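You operate a simulated robot arm through the tools that you are given. There is no shell and no other tool.

Carry out the task below with a simulated two-armed robot. There is one attempt and no reset: what you move stays moved.

JOB
Clamp the glass cap with the blue top on the seal tester, draw below 300 mbar, then let air in.
Fine: close both clamp levers before the suction knob opens; turn it shut before the air button; leave the cap clamped.

The check looks at the end state, three seconds after you hand in, the way a careful person would. Anything else that was tipped, shoved, dropped, spilled or broken makes it a failure. A push-on lid holds only when it is set on centred and level and pressed home; a screw cap is set on level and turned clockwise until tight.

ROBOT AND FRAMES
Two 7-joint arms with two-finger parallel grippers on one trunk that stands fixed in place. Base frame: the origin is at the foot of the trunk, x ahead of it, y to its left, z up. Readings come in mm, degrees, newtons and seconds.
The left shoulder is at [57, 182, 1164], the right one opposite. With the tool pointing down near the work surface each hand reaches from about 260 to 740 mm from the base axis, measured 20 degrees to its own side. Payload 3.91 kg a hand.
The tool frame of a hand sits at the grasp point between the pads (the TCP): z along the fingers, y along the line on which they close. The tips reach 30 mm beyond it. The gripper opens to 110 mm. The fingers are 20 mm wide and 10 mm thick; the gripper's body (48 by 112 mm) begins 55 mm behind the TCP.
Orientation is that of the tool frame in the base frame, as [roll, pitch, yaw] about the fixed x, y, z axes, in that order (R = Rz(yaw) Ry(pitch) Rx(roll)). With the fingers straight down and closing along the base's y, the tool's x points along the base's -x, its y along +y and its z along -z.

CONTROLS
- The arms move only by the tool step_arm. It takes "left_series", "right_series" or both (then of equal length, played together; a hand with none holds still); each is a list of rows, each an object of numbers (a shift or turn left out is 0, a gripper value left out holds the last): "dx", "dy", "dz": the shift along the base's x, y, z in mm; "ax", "ay", "az": the turn, a rotation vector about the base's x, y, z in degrees; "grip": the gripper command, from -1 (shut) to 1 (fully open), values between in proportion. In form: [{"dx": .., "dy": .., "dz": .., "ax": .., "ay": .., "az": .., "grip": ..}, ...]. A call has 1 to 20 rows; each row shifts and turns the commanded pose from where the row before left it. Each row takes 0.2 s and may step no farther than 50 mm and 8.6 degrees from the row before; otherwise, or with a gripper value out of range, the whole call is refused. A pose out of reach is approached as far as the arm can. The call stops where the force on the tool passes 40 N (or 10 N more than at its start, if that is more) or the arm is blocked; 0.2 s more then pass. Each finger travels about 72 mm/s and halts on what it meets, pressing with about 25 N; the grip force reading is that of the motor and also rises with nothing between the fingers. The clock runs only during rows and for 0.2 s after the last one: add rows that do not move to give the fingers time. The reply holds the time, the measured pose of the TCP, the force on the tool along the base axes, the opening and the grip force, in the units named above and with some noise, with the torque about the TCP (base axes, N m) and any sound that the robot's microphone picked up.
- Cameras (640 x 400 px; columns grow to the right, rows downward): "scene" is now at [179.9, -50.3, 1373.4]; the picture's right is [-0.55, -0.84, 0.00], its down [-0.36, 0.24, -0.90] and it looks along [0.75, -0.49, -0.43] (base axes); focal length 235 px, centre (320, 200). "left" rides on the left gripper at [72, -17, -103] in its tool frame; the picture's right is [0.23, 0.97, 0.00], its down [-0.76, 0.18, -0.62] and it looks along [-0.61, 0.14, 0.78] (tool axes); focal length 222 px, centre (320, 200). "right" rides on the right gripper at [72, 17, -103] in its tool frame; the picture's right is [-0.23, 0.97, 0.00], its down [-0.76, -0.18, -0.62] and it looks along [-0.61, -0.14, 0.78] (tool axes); focal length 222 px, centre (320, 200).
- get_image(camera): a new picture of that camera. The clock stands still meanwhile.
- lift_body(by): moves the trunk up (or, below 0, down) by that many mm; the arms and the scene camera ride with it, the base frame stays. It gives what a move gives, with no picture.
- pan_tilt(pan, tilt): turns the head with the scene camera to pan (to the left, within 80 degrees either way) and tilt (down, from -29 to 69), counted from straight ahead of the robot (the tilt from the chest, where the trunk bows). It gives what a move gives.
- probe_pixels(camera, pixels): there is no depth. For up to 12 entries [column, row, z] of the newest picture of that camera ("zoom" is the newest enlarged one), the place [x, y] in the base frame at which the ray of that pixel passes the height z, good to about 2 mm. The clock stands still meanwhile.
- inspect(camera, box): a new picture of the part [left, top, right, bottom] of that camera's present view, enlarged. The clock stands still meanwhile.
- sign_off(): hands the job in; it is judged then, once.

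Leave the grippers open and the arms clear of the work at the hand-in unless told otherwise.

The tools are called after "Request:" as name(argument=value, ...) on one line, values as JSON. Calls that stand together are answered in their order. step_arm: Moves the arms, as the interface text tells. Its arguments: {"type":"object","properties":{"left_series":{"type":"array","items":{"type":"object","properties":{"dx":{"type":"number"},"dy":{"type":"number"},"dz":{"type":"number"},"ax":{"type":"number"},"ay":{"type":"number"},"az":{"type":"number"},"grip":{"type":"number"}}}},"right_series":{"type":"array","items":{"type":"object","properties":{"dx":{"type":"number"},"dy":{"type":"number"},"dz":{"type":"number"},"ax":{"type":"number"},"ay":{"type":"number"},"az":{"type":"number"},"grip":{"type":"number"}}}}},"required":[]} The other tools are called the same way: lift_body (by) moves the trunk up or down; pan_tilt (pan, tilt) turns the head that bears the scene camera; get_image (camera) takes a picture; probe_pixels (camera, pixels) gives the place at which the rays of pixels pass given heights; inspect (camera, box) takes an enlarged picture of a part of a camera's view; sign_off () hands the job in.

At the start:

```text
t: 0.0
left_tool_pos: [361.2, -59.5, 1265.5]
left_orientation: [-180.0, 0.0, 180.0]
left_contact_force: [-0.2, -0.4, -0.5]
left_torque: [0.01, 0.04, -0.02]
left_opening: 109.9
left_finger_force: 0.0
right_tool_pos: [281.6, -327.9, 1223.5]
right_orientation: [180.0, 0.0, -180.0]
right_contact_force: [-0.6, -0.3, -0.6]
right_torque: [-0.01, 0.01, 0.01]
right_opening: 110.2
right_finger_force: 0.0
trunk travel left (down, up): [-425.0, 89.0]
head pan, tilt (commanded): [-33.2, 25.7]
```

scene: 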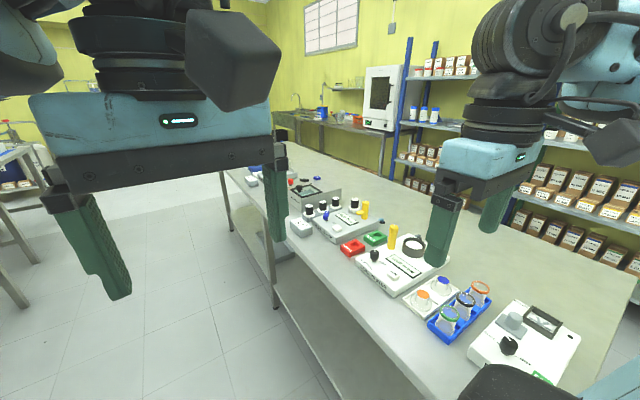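
right: 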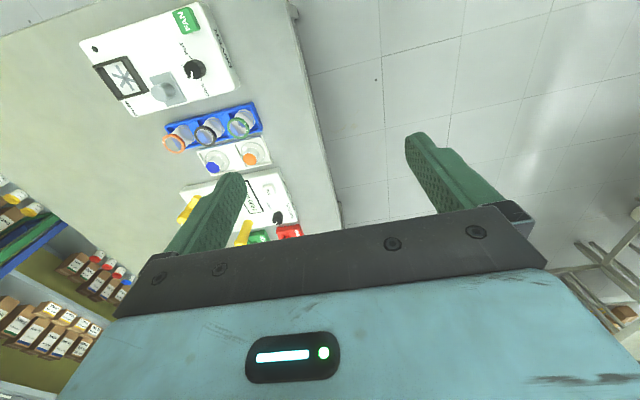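
left: 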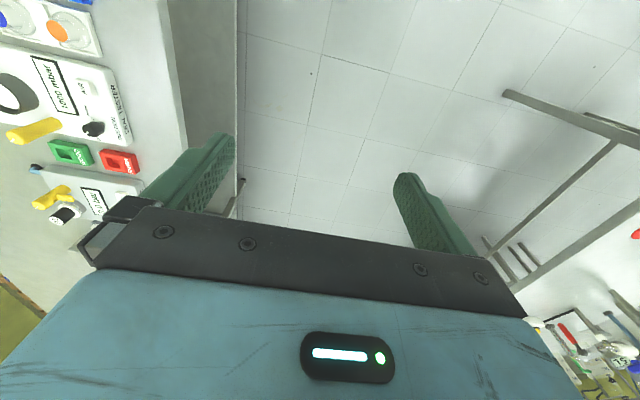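

I see a bench with a seal tester (two yellow levers, a seal ring, a display) around (400,260), and a tray with a blue and an orange cap next to it. I'll enlarge that part of the scene view first.

Request:
inspect(camera="scene", box=[320, 200, 500, 340])

Request:
inspect(camera="right", box=[140, 80, 320, 260])

Request:
inspect(camera="left", box=[0, 0, 180, 240])

```text
2.86 times, centred on (410, 270) of scene
```

zoom: 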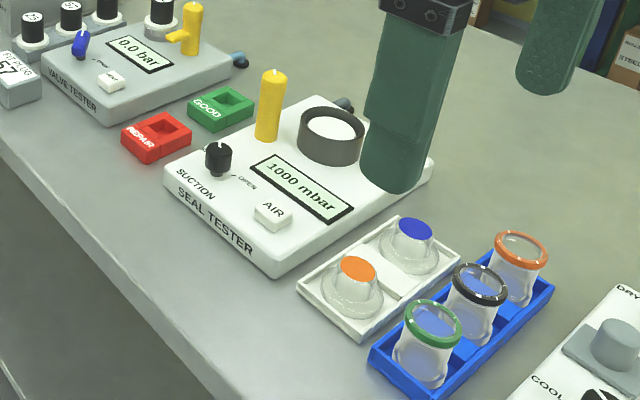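

```text
2.22 times, centred on (230, 170) of right
```

zoom: 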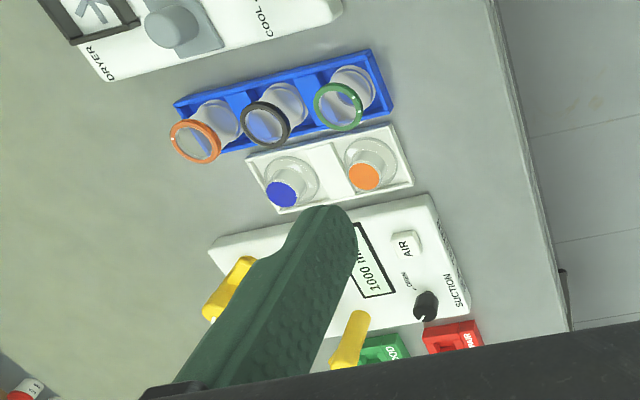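

```text
1.67 times, centred on (90, 120) of left
```

zoom: 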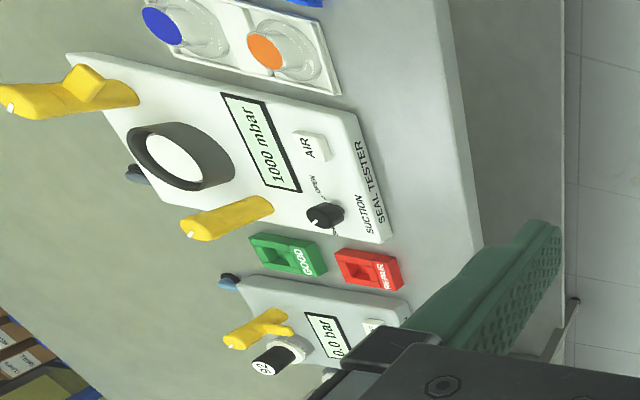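

The tester has a cup ring, two yellow levers, a SUCTION knob, an AIR button and a 1000 mbar display. I need positions, so I'll probe the same features from scene and left cameras at several heights to find the bench height: the knob at scene (374,253), the blue cap's top at (443,280).

Request:
probe_pixels(camera="scene", pixels=[[374, 253, 850], [374, 253, 900], [374, 253, 950], [374, 253, 1000], [443, 280, 850], [443, 280, 900], [443, 280, 950], [443, 280, 1000]])

Request:
probe_pixels(camera="left", pixels=[[93, 129, 850], [93, 129, 900], [93, 129, 950], [93, 129, 1000]])

Request:
probe_pixels(camera="right", pixels=[[213, 167, 850], [213, 167, 900], [213, 167, 950], [213, 167, 1000], [277, 218, 850], [277, 218, 900], [277, 218, 950]])

```text
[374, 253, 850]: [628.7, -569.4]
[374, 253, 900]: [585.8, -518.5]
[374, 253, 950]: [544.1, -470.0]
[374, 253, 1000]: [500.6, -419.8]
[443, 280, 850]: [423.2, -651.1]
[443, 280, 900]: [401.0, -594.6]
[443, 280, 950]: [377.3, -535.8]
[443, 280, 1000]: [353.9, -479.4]
```

```text
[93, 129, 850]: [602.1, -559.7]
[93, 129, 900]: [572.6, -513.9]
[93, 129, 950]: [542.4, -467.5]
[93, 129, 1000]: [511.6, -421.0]
```

```text
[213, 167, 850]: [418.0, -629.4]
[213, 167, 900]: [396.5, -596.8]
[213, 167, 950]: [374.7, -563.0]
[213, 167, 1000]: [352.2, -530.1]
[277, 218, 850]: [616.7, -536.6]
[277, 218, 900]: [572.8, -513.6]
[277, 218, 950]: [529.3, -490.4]
```

The rays agree near z≈900 for the knob (about (578,-516)) and the blue cap's top (about (399,-596)). The right arm is the one that reaches there. I'll move the right hand sideways to get its camera above the tester and clear the scene view.

Request:
step_arm(right_series=[{"dy": -40}, {"dy": -40}, {"dy": -40}, {"dy": -40}, {"dy": -40}, {}])

Request:
pan_tilt(pan=-50, tilt=40)

Request:
get_image(camera="right")

Request:
get_image(camera="scene")

```text
t: 1.4
left_tool_pos: [360.2, -58.6, 1266.1]
left_orientation: [180.0, 0.0, -180.0]
left_contact_force: [0.6, 0.5, -0.2]
left_torque: [0.03, -0.01, -0.01]
left_opening: 110.2
left_finger_force: 0.0
right_tool_pos: [280.5, -528.7, 1223.8]
right_orientation: [179.9, -0.1, 179.9]
right_contact_force: [0.6, -0.7, -0.2]
right_torque: [-0.01, -0.04, 0.01]
right_opening: 109.9
right_finger_force: 0.1
trunk travel left (down, up): [-425.0, 89.0]
head pan, tilt (commanded): [-33.2, 25.7]
```

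```text
t: 2.2
left_tool_pos: [361.2, -59.8, 1266.0]
left_orientation: [179.9, -0.1, -180.0]
left_contact_force: [-0.1, 0.7, -0.2]
left_torque: [0.01, 0.0, 0.0]
left_opening: 109.8
left_finger_force: 0.0
right_tool_pos: [280.5, -528.8, 1224.9]
right_orientation: [-179.9, 0.1, 179.9]
right_contact_force: [0.1, 0.5, -0.5]
right_torque: [0.01, -0.02, -0.01]
right_opening: 109.8
right_finger_force: 0.0
trunk travel left (down, up): [-425.0, 89.0]
head pan, tilt (commanded): [-50.0, 40.0]
```

```text
taken
```

right: 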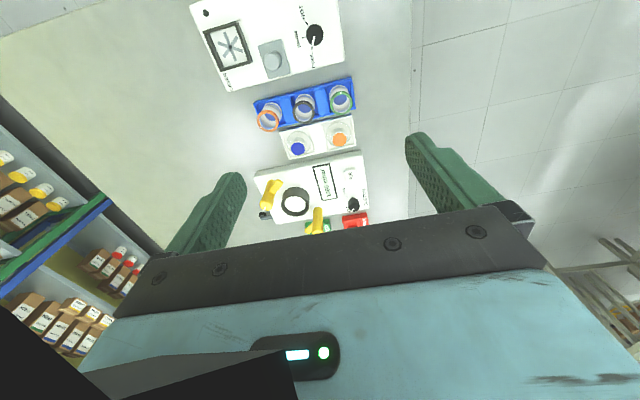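

```text
taken
```

scene: 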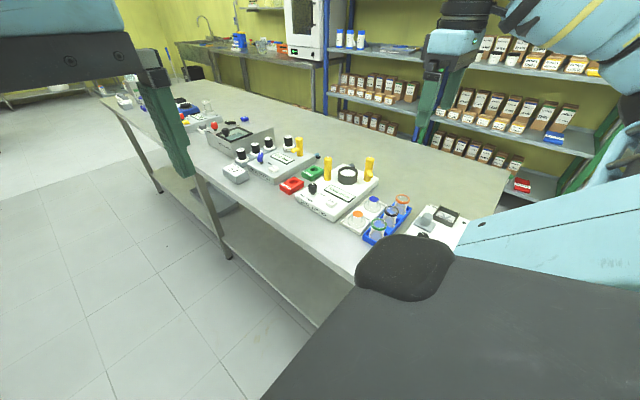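

The scene now shows the tester at about (335,190) unobstructed. I'll enlarge it in both cameras.

Request:
inspect(camera="scene", box=[280, 145, 420, 245])

Request:
inspect(camera="right", box=[230, 70, 390, 250])

```text
4.00 times, centred on (350, 195) of scene
```

zoom: 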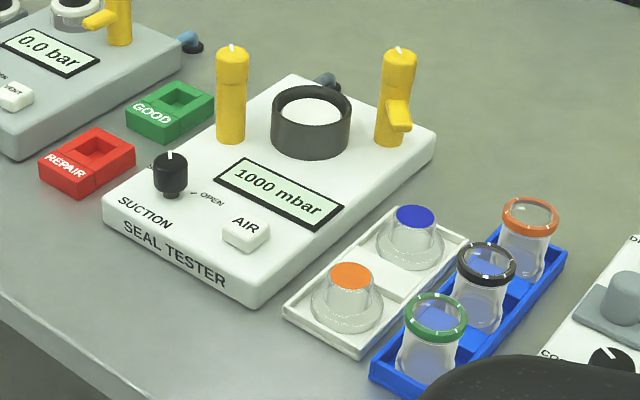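

```text
2.22 times, centred on (310, 160) of right
```

zoom: 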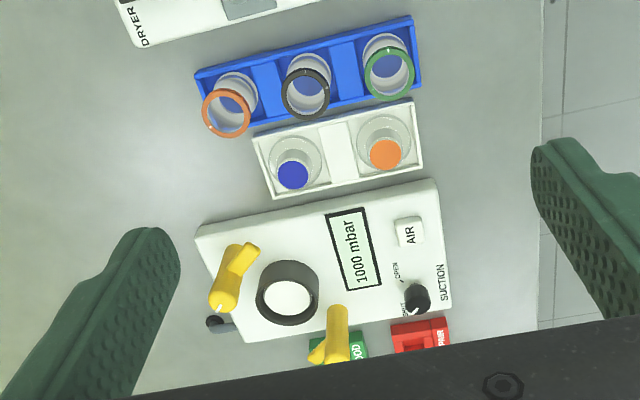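

I'll triangulate the tray's corners, printed labels and the ring from both enlarged views. First from the right zoom.

Request:
probe_pixels(camera="zoom", pixels=[[275, 198, 850], [275, 198, 900], [422, 165, 850], [422, 165, 900], [333, 217, 850], [333, 217, 900], [365, 288, 850], [365, 288, 900], [288, 297, 850], [288, 297, 900], [417, 298, 850], [417, 298, 900]])

Request:
inspect(camera="scene", box=[280, 145, 420, 245])

Request:
probe_pixels(camera="zoom", pixels=[[389, 207, 850], [389, 207, 900], [283, 308, 850], [283, 308, 900], [343, 210, 850], [343, 210, 900], [236, 160, 850], [236, 160, 900], [311, 108, 850], [311, 108, 900], [171, 160, 850], [171, 160, 900]])

```text
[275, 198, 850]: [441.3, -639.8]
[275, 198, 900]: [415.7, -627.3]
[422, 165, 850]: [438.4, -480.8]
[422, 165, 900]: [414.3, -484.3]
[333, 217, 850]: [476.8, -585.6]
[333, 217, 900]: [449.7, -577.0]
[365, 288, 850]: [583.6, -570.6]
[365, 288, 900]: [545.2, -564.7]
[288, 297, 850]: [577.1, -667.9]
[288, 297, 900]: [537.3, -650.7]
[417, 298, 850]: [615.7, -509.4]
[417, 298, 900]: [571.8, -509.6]
```

```text
4.00 times, centred on (350, 195) of scene
```

zoom: 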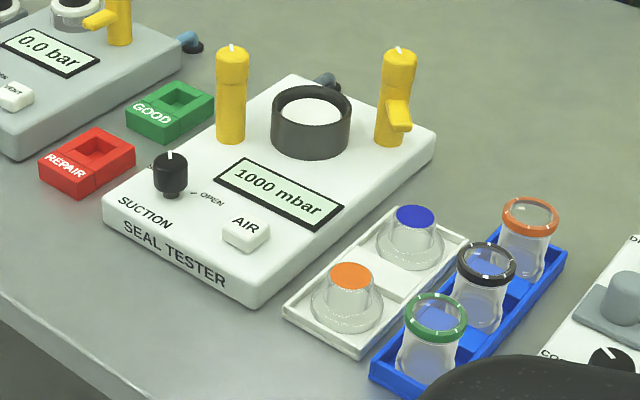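

```text
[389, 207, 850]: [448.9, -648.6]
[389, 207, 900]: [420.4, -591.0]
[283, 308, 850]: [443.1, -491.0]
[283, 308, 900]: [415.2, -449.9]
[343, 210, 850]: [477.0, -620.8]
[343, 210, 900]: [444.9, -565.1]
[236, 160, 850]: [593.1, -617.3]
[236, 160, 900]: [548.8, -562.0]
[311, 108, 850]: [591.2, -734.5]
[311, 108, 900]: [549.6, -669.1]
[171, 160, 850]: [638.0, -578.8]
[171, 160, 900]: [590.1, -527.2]
```

Triangulation gives: tray rim z≈861 (bench ≈850), tester deck z≈890, ring centre about (528,-644) with top ≈919. The tester faces +y, rotated only a few degrees. I'll lower the right hand toward the tester (tips staying above z≈1020) for a closer view of levers.

Request:
step_arm(right_series=[{"dx": 20, "dy": -14, "dz": -28}, {"dx": 20, "dy": -14, "dz": -28}, {"dx": 20, "dy": -14, "dz": -28}, {"dx": 20, "dy": -14, "dz": -28}, {"dx": 20, "dy": -14, "dz": -28}, {"dx": 19, "dy": -16, "dz": -28}, {}])

Request:
get_image(camera="right")

Request:
get_image(camera="scene")

```text
t: 4.0
left_tool_pos: [361.1, -59.7, 1264.8]
left_orientation: [179.9, -0.1, -179.9]
left_contact_force: [-0.6, 1.0, -0.6]
left_torque: [-0.05, -0.05, -0.04]
left_opening: 110.1
left_finger_force: 0.0
right_tool_pos: [358.5, -580.5, 1046.1]
right_orientation: [-179.7, -7.0, 179.4]
right_contact_force: [-0.1, -0.4, 0.2]
right_torque: [0.04, 0.01, -0.01]
right_opening: 109.8
right_finger_force: 0.1
right hand out of reach, approached as far as the arm can: row 4, 5, 6
trunk travel left (down, up): [-425.0, 89.0]
head pan, tilt (commanded): [-50.0, 40.0]
stopped in row 7 (right hand): the arm was blocked; the commanded pose is now the measured one
```

```text
taken
```

right: 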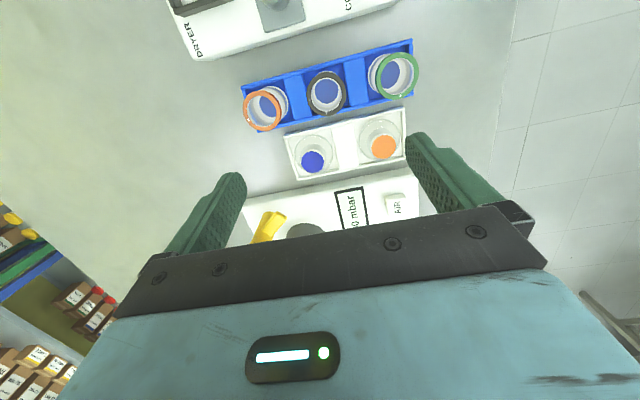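

```text
taken
```

scene: 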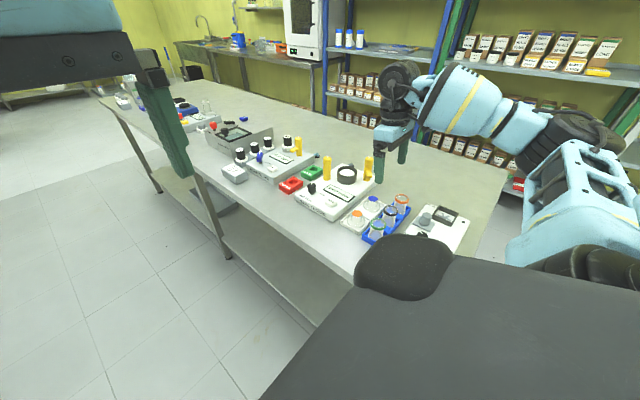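

The right arm stopped short ("blocked") at (358,-580,1046) with a 7° tilt, with the forces near zero, so it's a posture limit. I'll look at the arm's posture with the head turned more to the right.

Request:
pan_tilt(pan=-75, tilt=30)

Request:
get_image(camera="scene")

```text
t: 4.9
left_tool_pos: [360.1, -60.3, 1266.3]
left_orientation: [180.0, 0.1, -180.0]
left_contact_force: [-0.4, -0.3, 0.0]
left_torque: [0.0, -0.01, -0.02]
left_opening: 109.7
left_finger_force: 0.0
right_tool_pos: [358.6, -581.0, 1044.9]
right_orientation: [-179.7, -6.9, 179.6]
right_contact_force: [-0.6, 0.3, 0.3]
right_torque: [0.02, 0.02, -0.02]
right_opening: 110.0
right_finger_force: 0.1
trunk travel left (down, up): [-425.0, 89.0]
head pan, tilt (commanded): [-75.0, 30.0]
```

```text
taken
```

scene: 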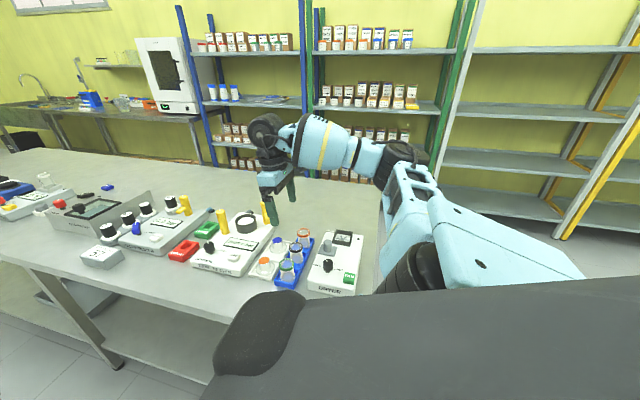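

The elbow is bent out to the side. I'll back off a bit, level the tool, then turn the hand's yaw by -40° so it lines up with the arm's direction, and see if the reach grows.

Request:
step_arm(right_series=[{"dx": -20, "dy": 15, "dz": 30, "ay": -3.5}, {"dx": -20, "dy": 15, "dz": 30, "ay": -3.5}, {"dx": -10, "dy": 10, "dz": 20}, {"az": -8}, {"az": -8}, {"az": -8}, {"az": -8}, {"az": -8}, {}])

Request:
get_image(camera="right")

Request:
get_image(camera="scene")

```text
t: 6.9
left_tool_pos: [360.6, -59.1, 1266.2]
left_orientation: [180.0, 0.0, 180.0]
left_contact_force: [0.3, -1.1, -1.0]
left_torque: [0.01, 0.02, -0.01]
left_opening: 110.1
left_finger_force: 0.1
right_tool_pos: [309.5, -539.0, 1124.8]
right_orientation: [-179.8, 0.0, 139.5]
right_contact_force: [-0.3, -0.4, -0.2]
right_torque: [-0.01, 0.02, -0.05]
right_opening: 110.2
right_finger_force: 0.1
trunk travel left (down, up): [-425.0, 89.0]
head pan, tilt (commanded): [-75.0, 30.0]
```

```text
taken
```

right: 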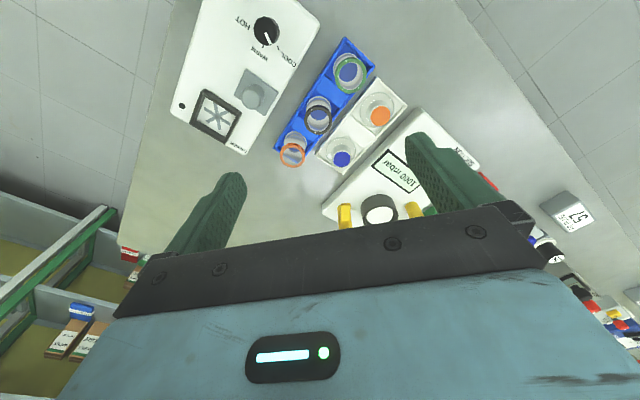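

```text
taken
```

scene: 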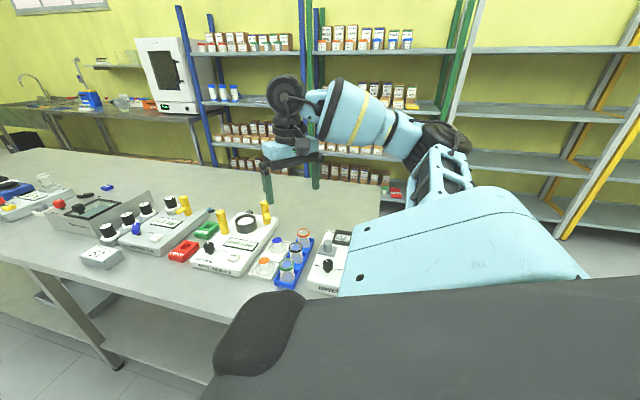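

The turn worked. From here the right camera shows the tester's levers; I'll enlarge them to see their tabs.

Request:
inspect(camera="right", box=[300, 120, 440, 230])

Request:
inspect(camera="scene", box=[190, 190, 290, 260])

```text
3.64 times, centred on (370, 175) of right
```

zoom: 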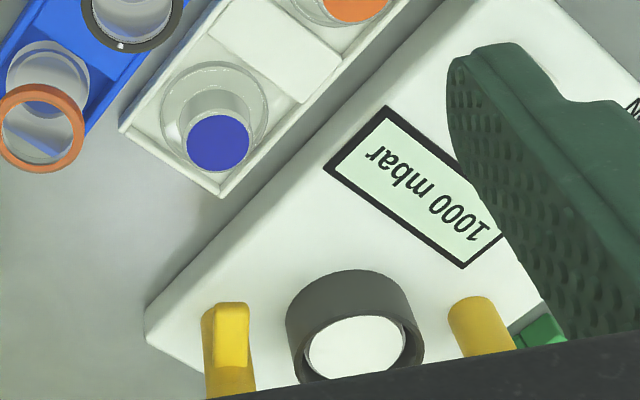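

```text
5.71 times, centred on (240, 225) of scene
```

zoom: 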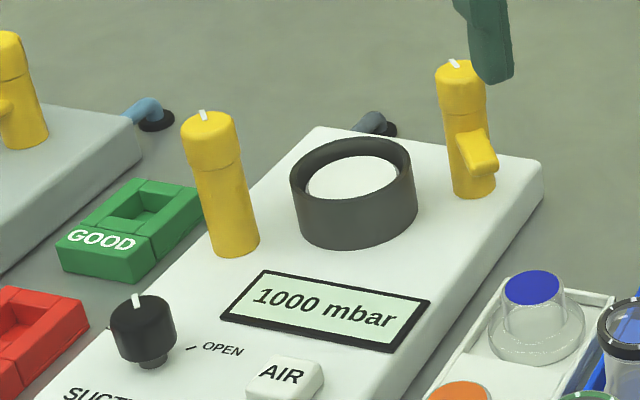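

Each lever is an upright post with a rotating top (white index line) and a nose that now points away from the ring: they look like swing clamps turning about the vertical. I'll now try moving the right hand further out toward the tester with this yaw, tips still well above the lever tops.

Request:
step_arm(right_series=[{"dx": 25, "dy": -25}, {"dx": 25, "dy": -25}, {"dx": 25, "dy": -25}, {"dx": 25, "dy": -25}, {}])

Request:
get_image(camera="right")

Request:
get_image(camera="scene")

```text
t: 8.1
left_tool_pos: [361.3, -60.0, 1265.6]
left_orientation: [180.0, 0.1, 180.0]
left_contact_force: [-0.7, 0.1, 0.1]
left_torque: [0.03, -0.03, 0.0]
left_opening: 109.8
left_finger_force: 0.1
right_tool_pos: [405.1, -638.0, 1127.3]
right_orientation: [-179.9, 0.1, 139.5]
right_contact_force: [-0.4, 0.4, -0.8]
right_torque: [-0.04, -0.03, -0.03]
right_opening: 109.9
right_finger_force: 0.1
right hand out of reach, approached as far as the arm can: row 2
trunk travel left (down, up): [-425.0, 89.0]
head pan, tilt (commanded): [-75.0, 30.0]
```

```text
taken
```

right: 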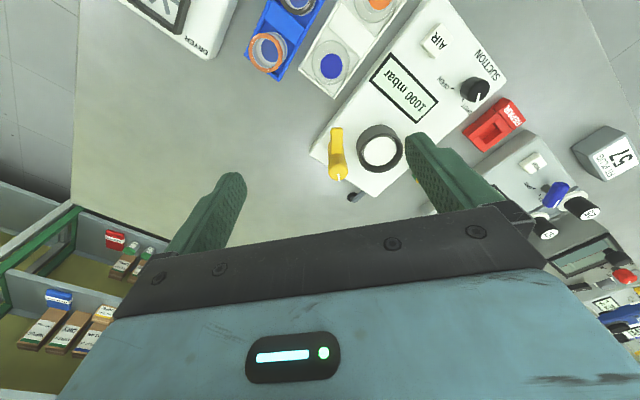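

```text
taken
```

scene: 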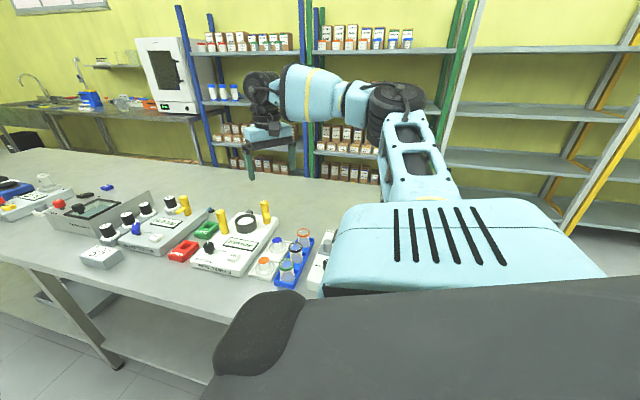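

That worked: the hand is at (405,-638,1127), level. The right camera now looks well onto the tester; I'll enlarge it.

Request:
inspect(camera="right", box=[290, 40, 500, 220])

Request:
probe_pixels(camera="zoom", pixels=[[100, 100, 890]])

```text
2.22 times, centred on (395, 130) of right
```

zoom: 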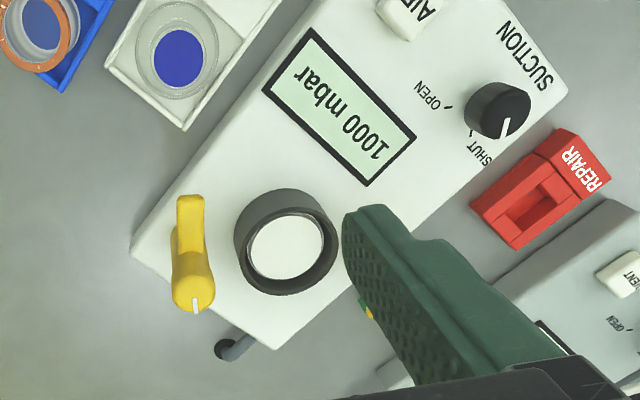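

```text
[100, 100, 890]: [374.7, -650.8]
```

I see: SHUT and OPEN ticks at the knob, lever B's nose pointing toward the robot, away from the ring. Finger hides lever A. I'll probe key points here: ring mouth (290,250), lever B top (193,300) and base, knob top, AIR.

Request:
probe_pixels(camera="zoom", pixels=[[288, 250, 919], [288, 250, 930], [192, 262, 890], [195, 305, 960], [195, 305, 980], [195, 305, 1000], [503, 125, 915], [497, 107, 890], [448, 105, 890], [472, 132, 890], [411, 10, 900], [178, 57, 900]])

Request:
inspect(camera="scene", box=[190, 190, 290, 260])

Request:
probe_pixels(camera="zoom", pixels=[[457, 70, 960], [457, 70, 980], [207, 122, 960], [207, 122, 980], [473, 193, 890], [235, 250, 890], [353, 182, 920], [153, 362, 890], [140, 318, 915]])

```text
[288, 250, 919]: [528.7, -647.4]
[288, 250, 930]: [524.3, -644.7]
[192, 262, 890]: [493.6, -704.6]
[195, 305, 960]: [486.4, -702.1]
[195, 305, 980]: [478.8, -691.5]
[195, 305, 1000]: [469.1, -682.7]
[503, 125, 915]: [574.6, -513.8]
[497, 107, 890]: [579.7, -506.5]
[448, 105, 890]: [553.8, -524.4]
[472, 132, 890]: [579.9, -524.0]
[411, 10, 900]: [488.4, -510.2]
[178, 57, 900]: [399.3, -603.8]
```

```text
5.71 times, centred on (240, 225) of scene
```

zoom: 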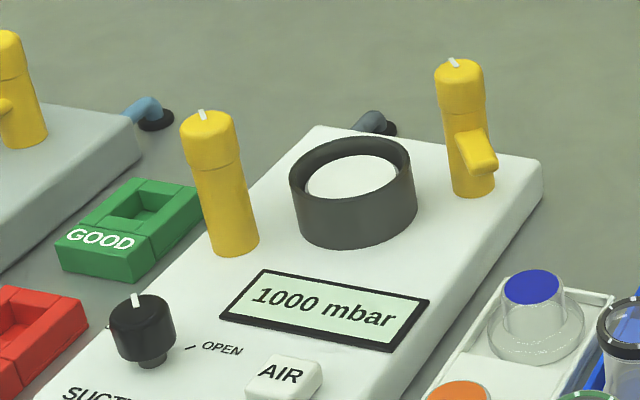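

```text
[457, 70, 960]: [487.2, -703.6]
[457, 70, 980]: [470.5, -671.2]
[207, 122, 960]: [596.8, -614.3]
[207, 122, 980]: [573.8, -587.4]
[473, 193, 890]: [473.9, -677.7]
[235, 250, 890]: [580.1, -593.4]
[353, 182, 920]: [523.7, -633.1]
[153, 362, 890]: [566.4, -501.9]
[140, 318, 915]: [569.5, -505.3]
```

Combining both views: lever tops at z≈968, lever A ≈ (588,-604), lever B ≈ (481,-691), ring centre ≈ (534,-647) exactly midway, so the lever line runs at ~38.5°. I'll shift the hand to the image's right by 60 mm so lever A comes out from behind the finger.

Request:
step_arm(right_series=[{"dx": 24, "dy": 17.5}, {"dx": 24, "dy": 17.5}, {}])

Request:
inspect(camera="right", box=[250, 40, 420, 210])

```text
t: 8.9
left_tool_pos: [361.2, -59.9, 1265.6]
left_orientation: [180.0, -0.1, 180.0]
left_contact_force: [0.4, -0.1, 0.2]
left_torque: [0.01, 0.03, 0.03]
left_opening: 110.1
left_finger_force: 0.0
right_tool_pos: [453.9, -600.8, 1126.9]
right_orientation: [-179.8, -0.1, 139.5]
right_contact_force: [-0.2, -0.9, -0.5]
right_torque: [0.02, 0.0, -0.04]
right_opening: 109.9
right_finger_force: 0.2
trunk travel left (down, up): [-425.0, 89.0]
head pan, tilt (commanded): [-75.0, 30.0]
```

```text
2.35 times, centred on (335, 125) of right
```

zoom: 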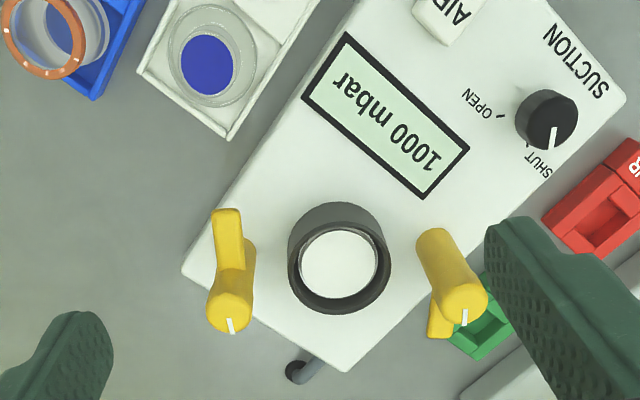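

Now both levers show: B's nose points image-up (away from ring, perpendicular to the lever line), A's nose points image-down. Each needs about a 90° clockwise turn (seen from above) to bring its nose over the ring. Knob's pointer is near SHUT. I'll probe sizes: ring rim, cap flange and crown, lever widths.

Request:
probe_pixels(camera="zoom", pixels=[[288, 258, 925], [391, 264, 925], [300, 262, 925], [378, 262, 925], [167, 52, 870], [257, 54, 870], [181, 66, 905], [234, 66, 905], [231, 308, 968], [465, 296, 968], [208, 310, 968], [254, 310, 968]])

Request:
probe_pixels(camera="zoom", pixels=[[550, 120, 920], [552, 150, 920], [546, 105, 890], [500, 115, 890], [528, 145, 890], [347, 32, 890], [302, 97, 890], [425, 197, 890], [470, 148, 890], [440, 15, 905], [181, 272, 885], [346, 372, 885]])

```text
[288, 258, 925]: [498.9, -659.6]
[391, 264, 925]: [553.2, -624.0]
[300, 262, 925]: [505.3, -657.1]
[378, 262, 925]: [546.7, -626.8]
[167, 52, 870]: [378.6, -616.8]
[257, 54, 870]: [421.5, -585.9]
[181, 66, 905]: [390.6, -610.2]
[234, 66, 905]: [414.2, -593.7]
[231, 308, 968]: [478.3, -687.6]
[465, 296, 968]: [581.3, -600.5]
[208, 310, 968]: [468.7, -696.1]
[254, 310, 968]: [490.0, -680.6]
```

```text
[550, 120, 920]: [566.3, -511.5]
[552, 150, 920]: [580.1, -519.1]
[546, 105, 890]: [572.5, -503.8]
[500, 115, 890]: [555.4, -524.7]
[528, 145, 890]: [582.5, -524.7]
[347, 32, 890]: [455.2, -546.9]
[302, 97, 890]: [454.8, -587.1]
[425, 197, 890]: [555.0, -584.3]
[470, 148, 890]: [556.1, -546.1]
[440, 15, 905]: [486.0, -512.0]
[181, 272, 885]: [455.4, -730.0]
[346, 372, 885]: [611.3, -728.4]
```

The tester is axis-aligned: display corners (455..556, -546..-587), back edge y≈-729, centre x≈533. Ring outer Ø≈65, inner Ø≈51; cap flange Ø≈53, top Ø≈29. Knob centre ≈ (569,-511), SHUT at -45°, OPEN at -135° (clockwise from above). I'll test the arm's reach over the ring at a safe height (tips at z≈1050).

Request:
step_arm(right_series=[{"dx": 20, "dy": -12, "dz": -12}, {"dx": 20, "dy": -12, "dz": -12}, {"dx": 20, "dy": -12, "dz": -12}, {"dx": 20, "dy": -10, "dz": -11}, {}])

Request:
get_image(camera="right")

Request:
get_image(camera="scene")

```text
t: 10.1
left_tool_pos: [360.6, -58.9, 1266.3]
left_orientation: [180.0, 0.0, 180.0]
left_contact_force: [0.3, 0.4, 0.7]
left_torque: [0.0, -0.01, 0.01]
left_opening: 110.0
left_finger_force: 0.1
right_tool_pos: [533.9, -645.9, 1080.1]
right_orientation: [-179.9, 0.0, 139.6]
right_contact_force: [-0.2, -0.5, 0.1]
right_torque: [-0.03, -0.03, 0.0]
right_opening: 110.2
right_finger_force: 0.1
trunk travel left (down, up): [-425.0, 89.0]
head pan, tilt (commanded): [-75.0, 30.0]
```

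```text
taken
```

right: 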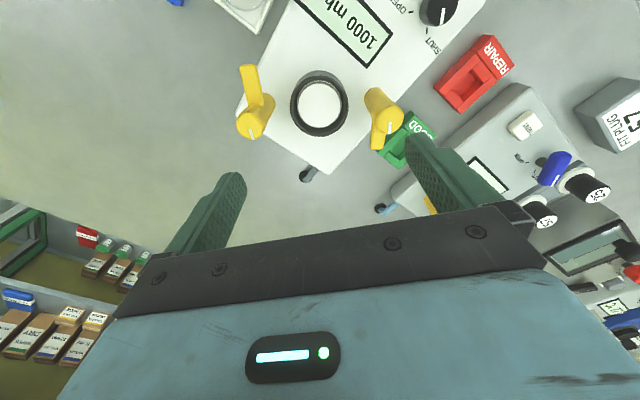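

```text
taken
```

scene: 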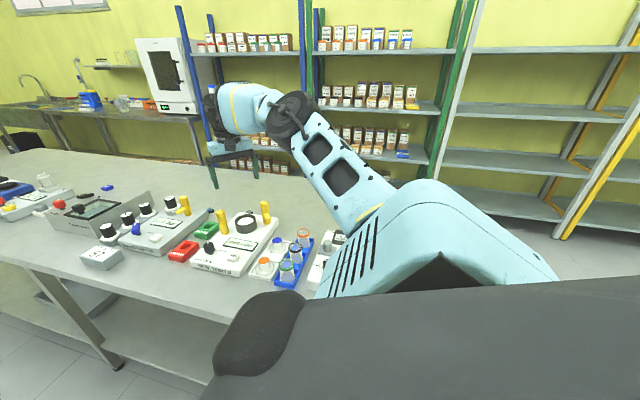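

Full reach over the ring at (534,-646,1080) with tool level. Now an enlarged look at levers and ring from above.

Request:
inspect(camera="right", box=[225, 40, 425, 180])

Request:
probe_pixels(camera="zoom", pixels=[[302, 195, 925], [302, 190, 912], [70, 90, 925], [95, 235, 968], [475, 255, 968], [470, 300, 925]])

```text
2.86 times, centred on (325, 110) of right
```

zoom: 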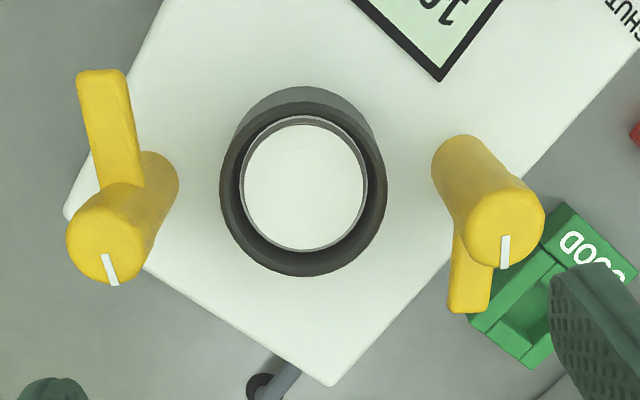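

```text
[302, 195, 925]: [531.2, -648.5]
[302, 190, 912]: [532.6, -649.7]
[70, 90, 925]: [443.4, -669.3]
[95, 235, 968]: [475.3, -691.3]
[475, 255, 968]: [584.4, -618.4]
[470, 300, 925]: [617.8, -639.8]
```

Nice clear view: white index lines and bar-shaped noses. I'll probe lever top centres (B at (110,232), A at (502,228)), nose tips and ring rim edges.

Request:
probe_pixels(camera="zoom", pixels=[[112, 230, 960], [112, 230, 975], [500, 225, 960], [500, 225, 975], [104, 72, 930], [104, 72, 940], [467, 310, 930], [467, 310, 940], [220, 190, 925], [387, 190, 925], [303, 92, 925], [303, 275, 925]])

Request:
inspect(camera="scene", box=[200, 190, 280, 250])

Request:
probe_pixels(camera="zoom", pixels=[[100, 100, 968]])

```text
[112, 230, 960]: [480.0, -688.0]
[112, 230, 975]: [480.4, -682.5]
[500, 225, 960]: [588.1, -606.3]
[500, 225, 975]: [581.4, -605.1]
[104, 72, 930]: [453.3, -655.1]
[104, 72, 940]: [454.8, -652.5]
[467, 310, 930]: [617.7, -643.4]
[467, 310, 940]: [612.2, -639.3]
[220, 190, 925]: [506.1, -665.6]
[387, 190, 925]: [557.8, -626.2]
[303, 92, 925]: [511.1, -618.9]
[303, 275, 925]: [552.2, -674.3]
```

```text
6.67 times, centred on (240, 220) of scene
```

zoom: 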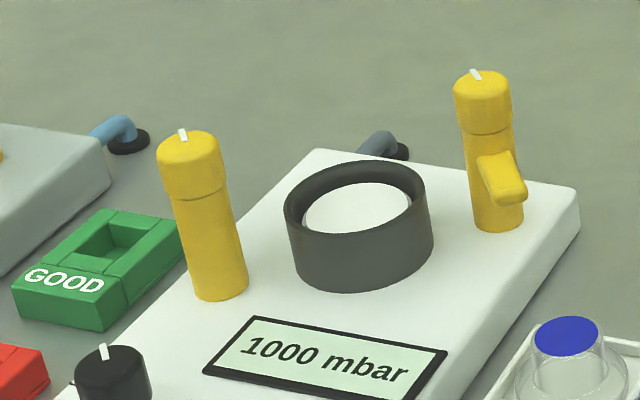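

```text
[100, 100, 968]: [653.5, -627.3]
```

Now let me look closely at the caps in the tray to learn the cap's profile.

Request:
inspect(camera="scene", box=[250, 225, 320, 290])

```text
6.15 times, centred on (285, 258) of scene
```

zoom: 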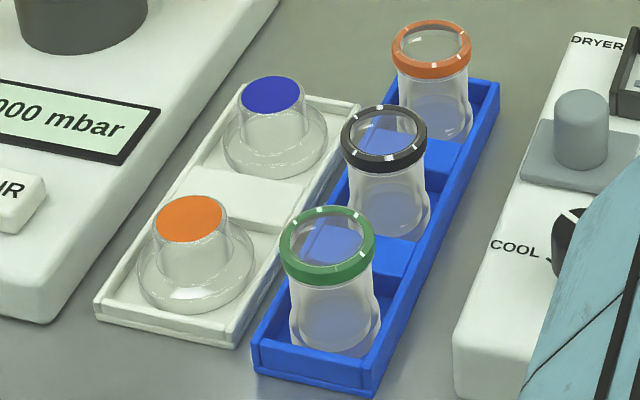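

The cap has a domed flange and a slightly conical crown with the blue top. Next I move the right hand above the blue cap at about (402,-600), tips at z≈1030, to measure it from overhead.

Request:
step_arm(right_series=[{"dx": -33, "dy": 11.5, "dz": -5}, {"dx": -33, "dy": 11.5, "dz": -5}, {"dx": -33, "dy": 11.5, "dz": -5}, {"dx": -33, "dy": 11.5, "dz": -5}, {}])

Request:
get_image(camera="right")

Request:
inspect(camera="right", box=[250, 60, 390, 150])

```text
t: 11.3
left_tool_pos: [360.9, -59.8, 1264.7]
left_orientation: [179.9, -0.1, -179.9]
left_contact_force: [0.5, -0.1, 0.1]
left_torque: [0.01, -0.03, 0.0]
left_opening: 110.0
left_finger_force: 0.0
right_tool_pos: [403.2, -600.7, 1060.0]
right_orientation: [-179.7, -0.1, 139.6]
right_contact_force: [-0.7, 0.6, -0.6]
right_torque: [0.02, 0.02, 0.03]
right_opening: 109.8
right_finger_force: 0.2
trunk travel left (down, up): [-425.0, 89.0]
head pan, tilt (commanded): [-75.0, 30.0]
```

```text
taken
```

right: 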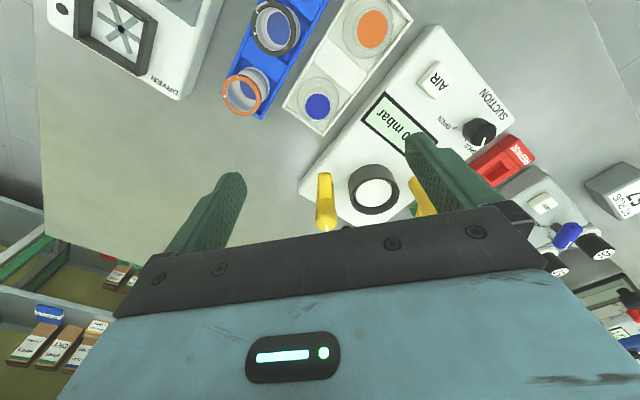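

```text
4.44 times, centred on (320, 105) of right
```

zoom: 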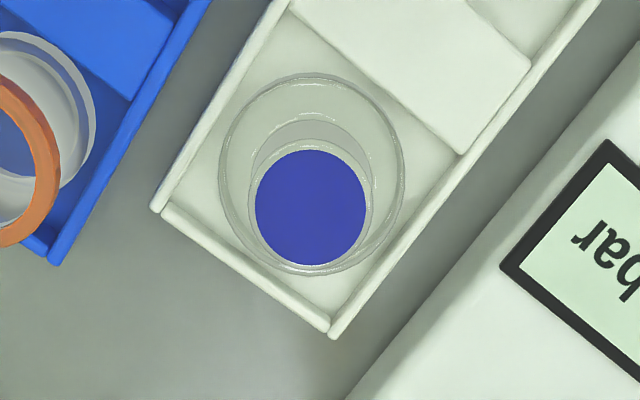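

Blue top centre at zoom (310,208), flange outline centre at about (312,175). I'll probe both at several heights.

Request:
probe_pixels(camera="zoom", pixels=[[310, 208, 890], [310, 208, 900], [310, 208, 910], [312, 175, 855], [312, 175, 865], [219, 178, 860], [404, 170, 860], [315, 73, 860], [309, 277, 860], [255, 208, 900], [366, 208, 900], [156, 210, 861]])

Request:
probe_pixels(camera="scene", pixels=[[200, 200, 900]])

Request:
inspect(camera="scene", box=[250, 225, 320, 290])

Request:
probe_pixels(camera="zoom", pixels=[[272, 93, 890], [272, 93, 900], [272, 93, 910], [275, 180, 855], [275, 180, 860]])

```text
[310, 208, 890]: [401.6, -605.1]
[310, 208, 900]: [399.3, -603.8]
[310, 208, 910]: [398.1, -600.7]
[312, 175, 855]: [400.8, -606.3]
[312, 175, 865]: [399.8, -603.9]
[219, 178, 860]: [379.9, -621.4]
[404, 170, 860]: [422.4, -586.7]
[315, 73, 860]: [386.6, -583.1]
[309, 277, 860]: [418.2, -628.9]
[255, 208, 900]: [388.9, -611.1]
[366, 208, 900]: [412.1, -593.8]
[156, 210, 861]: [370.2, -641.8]
```

```text
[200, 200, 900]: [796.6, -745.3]
```

```text
6.15 times, centred on (285, 258) of scene
```

zoom: 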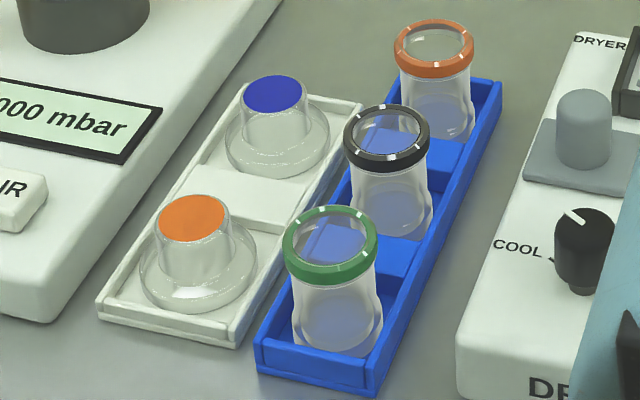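

```text
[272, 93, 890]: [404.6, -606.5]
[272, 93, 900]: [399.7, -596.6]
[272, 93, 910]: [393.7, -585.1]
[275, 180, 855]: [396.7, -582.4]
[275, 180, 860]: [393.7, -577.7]
```

The blue cap is centred at ≈(401,-604.5), top z≈893, flange Ø55 up to z≈866, crown Ø29–33. I'll turn the hand to yaw 160° (keeps the fingers clear of the rack and later of the levers), narrow the opening to 60 mm and line up above the cap.

Request:
step_arm(right_series=[{"az": 8, "grip": 0.09}, {"az": 8}, {"az": 4.5, "dx": -2, "dy": -3.8}, {}, {}])

Request:
get_image(camera="right")

Request:
inspect(camera="right", box=[230, 50, 410, 160])

```text
t: 12.5
left_tool_pos: [361.2, -59.9, 1265.6]
left_orientation: [-180.0, 0.0, 179.9]
left_contact_force: [0.2, 0.3, -0.8]
left_torque: [0.01, -0.04, 0.04]
left_opening: 109.8
left_finger_force: 0.1
right_tool_pos: [399.6, -604.9, 1060.2]
right_orientation: [-179.8, 0.0, 160.1]
right_contact_force: [0.0, 0.6, -0.9]
right_torque: [0.02, 0.02, 0.01]
right_opening: 60.1
right_finger_force: 0.2
trunk travel left (down, up): [-425.0, 89.0]
head pan, tilt (commanded): [-75.0, 30.0]
```

```text
taken
```

right: 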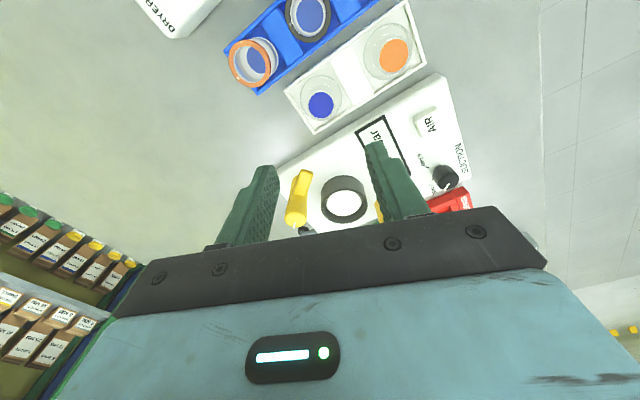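

```text
3.56 times, centred on (320, 105) of right
```

zoom: 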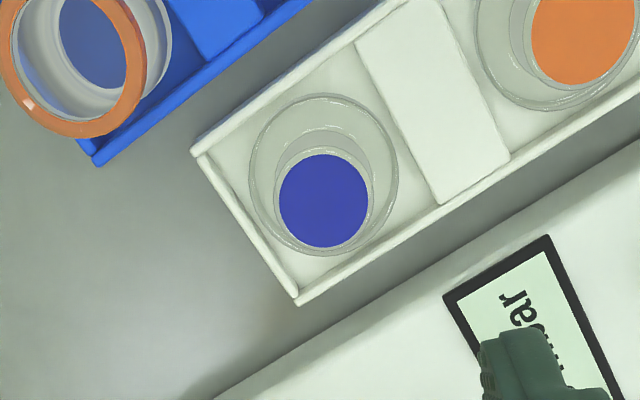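

The cap's blue top sits at (321,105), the TCP line predicts (320,105.3): aligned within about 1 mm. I'll correct by that and descend to z=945 (tips 915, above the cap top 893), then check again.

Request:
step_arm(right_series=[{"dx": 0.6, "dy": 1.0, "dz": -40}, {"dz": -40}, {"dz": -35}, {}])

Request:
get_image(camera="right")

Request:
get_image(camera="scene")

```text
t: 13.5
left_tool_pos: [359.5, -59.8, 1266.2]
left_orientation: [-180.0, 0.0, -180.0]
left_contact_force: [-0.5, 0.5, 0.0]
left_torque: [-0.02, 0.02, -0.02]
left_opening: 110.0
left_finger_force: 0.0
right_tool_pos: [400.4, -602.8, 943.2]
right_orientation: [-179.7, 0.0, 160.1]
right_contact_force: [0.3, 0.6, -0.4]
right_torque: [0.01, -0.01, -0.03]
right_opening: 60.0
right_finger_force: 0.0
trunk travel left (down, up): [-425.0, 89.0]
head pan, tilt (commanded): [-75.0, 30.0]
```

```text
taken
```

right: 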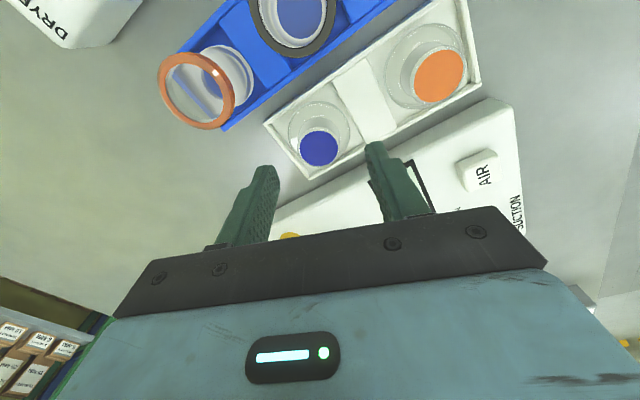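

```text
taken
```

scene: 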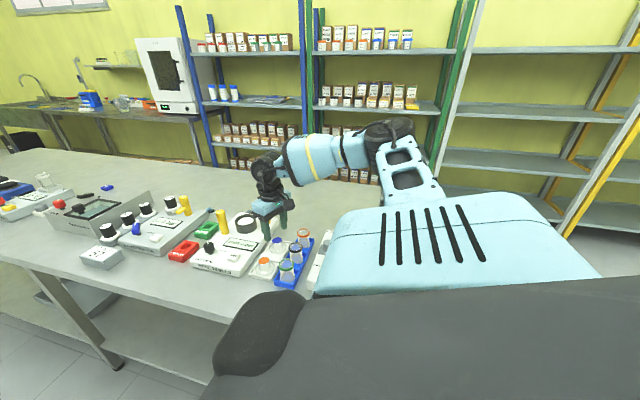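

The blue top is at (319,148) and I expected ≈(320,150). Quick zoom to check the centring before the final descent.

Request:
inspect(camera="right", box=[240, 90, 400, 190])

Request:
probe_pixels(camera="zoom", pixels=[[316, 234, 888], [316, 234, 893], [316, 234, 898]])

```text
4.00 times, centred on (320, 140) of right
```

zoom: 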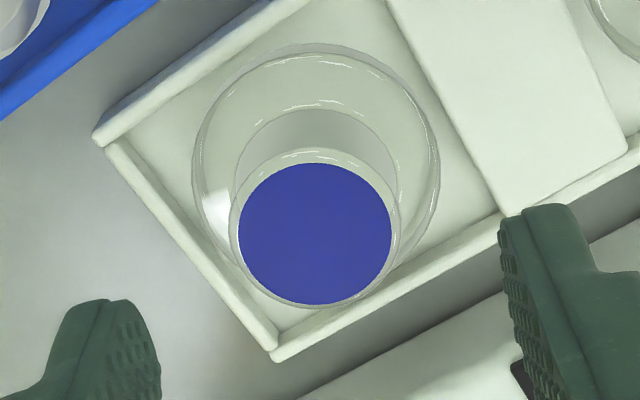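

```text
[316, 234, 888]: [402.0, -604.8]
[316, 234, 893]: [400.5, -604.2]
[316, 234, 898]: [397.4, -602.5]
```

Cap centre at (400.5,-604.2) vs TCP (400.4,-602.8). I'll correct 1 mm, descend to z≈903 (tips ≈873, above the flange) in small steps.

Request:
step_arm(right_series=[{"dy": -1.2, "dz": -20}, {"dz": -12}, {"dz": -8}, {}])

Request:
inspect(camera="scene", box=[240, 205, 320, 265])

Request:
get_image(camera="right")

```text
t: 14.5
left_tool_pos: [360.6, -60.1, 1266.4]
left_orientation: [179.9, 0.0, 179.9]
left_contact_force: [-0.2, -0.2, 0.7]
left_torque: [0.01, -0.03, 0.03]
left_opening: 110.0
left_finger_force: 0.1
right_tool_pos: [400.2, -604.4, 903.8]
right_orientation: [-179.7, 0.0, 160.1]
right_contact_force: [0.2, -0.1, -0.1]
right_torque: [-0.01, 0.02, 0.01]
right_opening: 60.1
right_finger_force: 0.1
trunk travel left (down, up): [-425.0, 89.0]
head pan, tilt (commanded): [-75.0, 30.0]
```

```text
6.67 times, centred on (280, 235) of scene
```

zoom: 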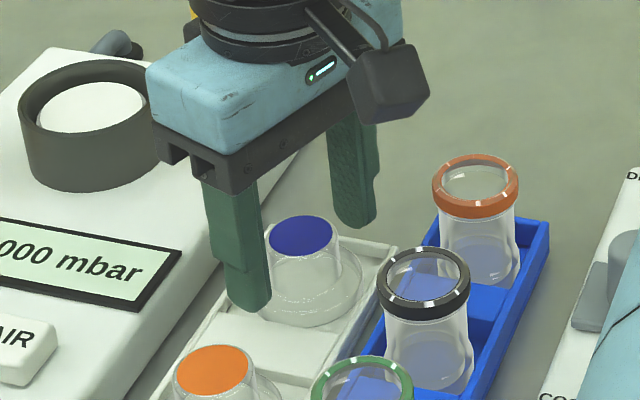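

```text
taken
```

right: 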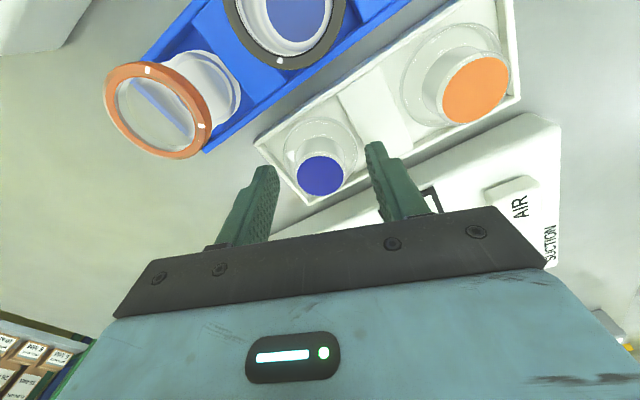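

The fingers straddle the crown evenly, no contact. I'll close the gripper on the crown.

Request:
step_arm(right_series=[{"grip": -1}, {}, {}, {}])

Request:
inspect(camera="right", box=[240, 100, 400, 220])

```text
t: 15.5
left_tool_pos: [360.5, -59.7, 1266.4]
left_orientation: [-180.0, 0.0, -179.9]
left_contact_force: [-0.2, 0.0, 0.4]
left_torque: [0.02, -0.02, 0.0]
left_opening: 109.9
left_finger_force: 0.1
right_tool_pos: [401.1, -604.8, 904.1]
right_orientation: [-179.9, 0.0, 160.1]
right_contact_force: [0.1, -0.7, -0.3]
right_torque: [0.05, 0.0, -0.02]
right_opening: 32.8
right_finger_force: 25.0
trunk travel left (down, up): [-425.0, 89.0]
head pan, tilt (commanded): [-75.0, 30.0]
```

```text
3.33 times, centred on (320, 160) of right
```

zoom: 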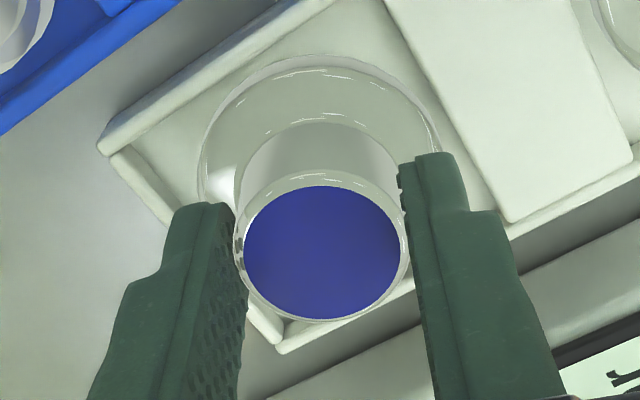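

Gripped at 32.8 mm with 25 N. I'll lift gently, first 10 mm, then up to z≈1044 so the cap's bottom clears the lever tops.

Request:
step_arm(right_series=[{"dz": 5}, {"dz": 10}, {"dz": 25}, {"dz": 35}, {"dz": 35}, {"dz": 30}, {}])

Request:
get_image(camera="right")

Request:
get_image(camera="scene")

```text
t: 17.1
left_tool_pos: [360.1, -59.0, 1266.2]
left_orientation: [-180.0, 0.0, -180.0]
left_contact_force: [0.1, -0.1, -0.1]
left_torque: [0.04, 0.02, -0.02]
left_opening: 110.1
left_finger_force: 0.0
right_tool_pos: [400.9, -604.2, 1044.3]
right_orientation: [-179.9, 0.0, 160.2]
right_contact_force: [-0.8, 0.1, -0.8]
right_torque: [-0.02, -0.01, 0.0]
right_opening: 0.0
right_finger_force: 25.4
trunk travel left (down, up): [-425.0, 89.0]
head pan, tilt (commanded): [-75.0, 30.0]
```

```text
taken
```

right: 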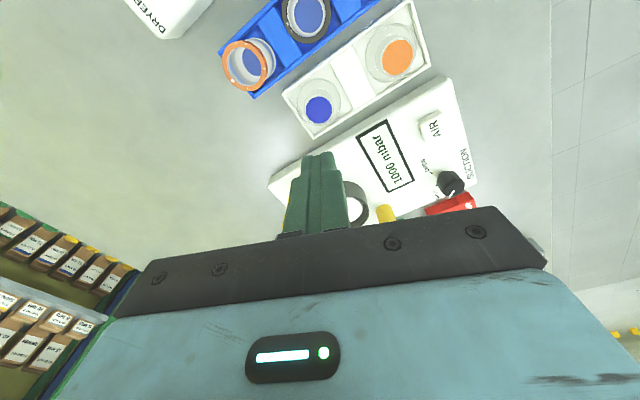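

```text
taken
```

scene: 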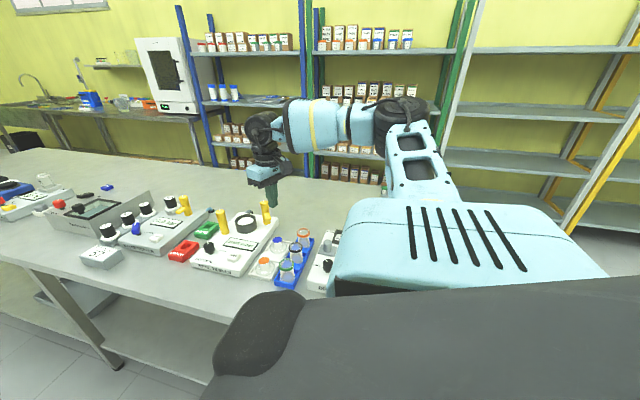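

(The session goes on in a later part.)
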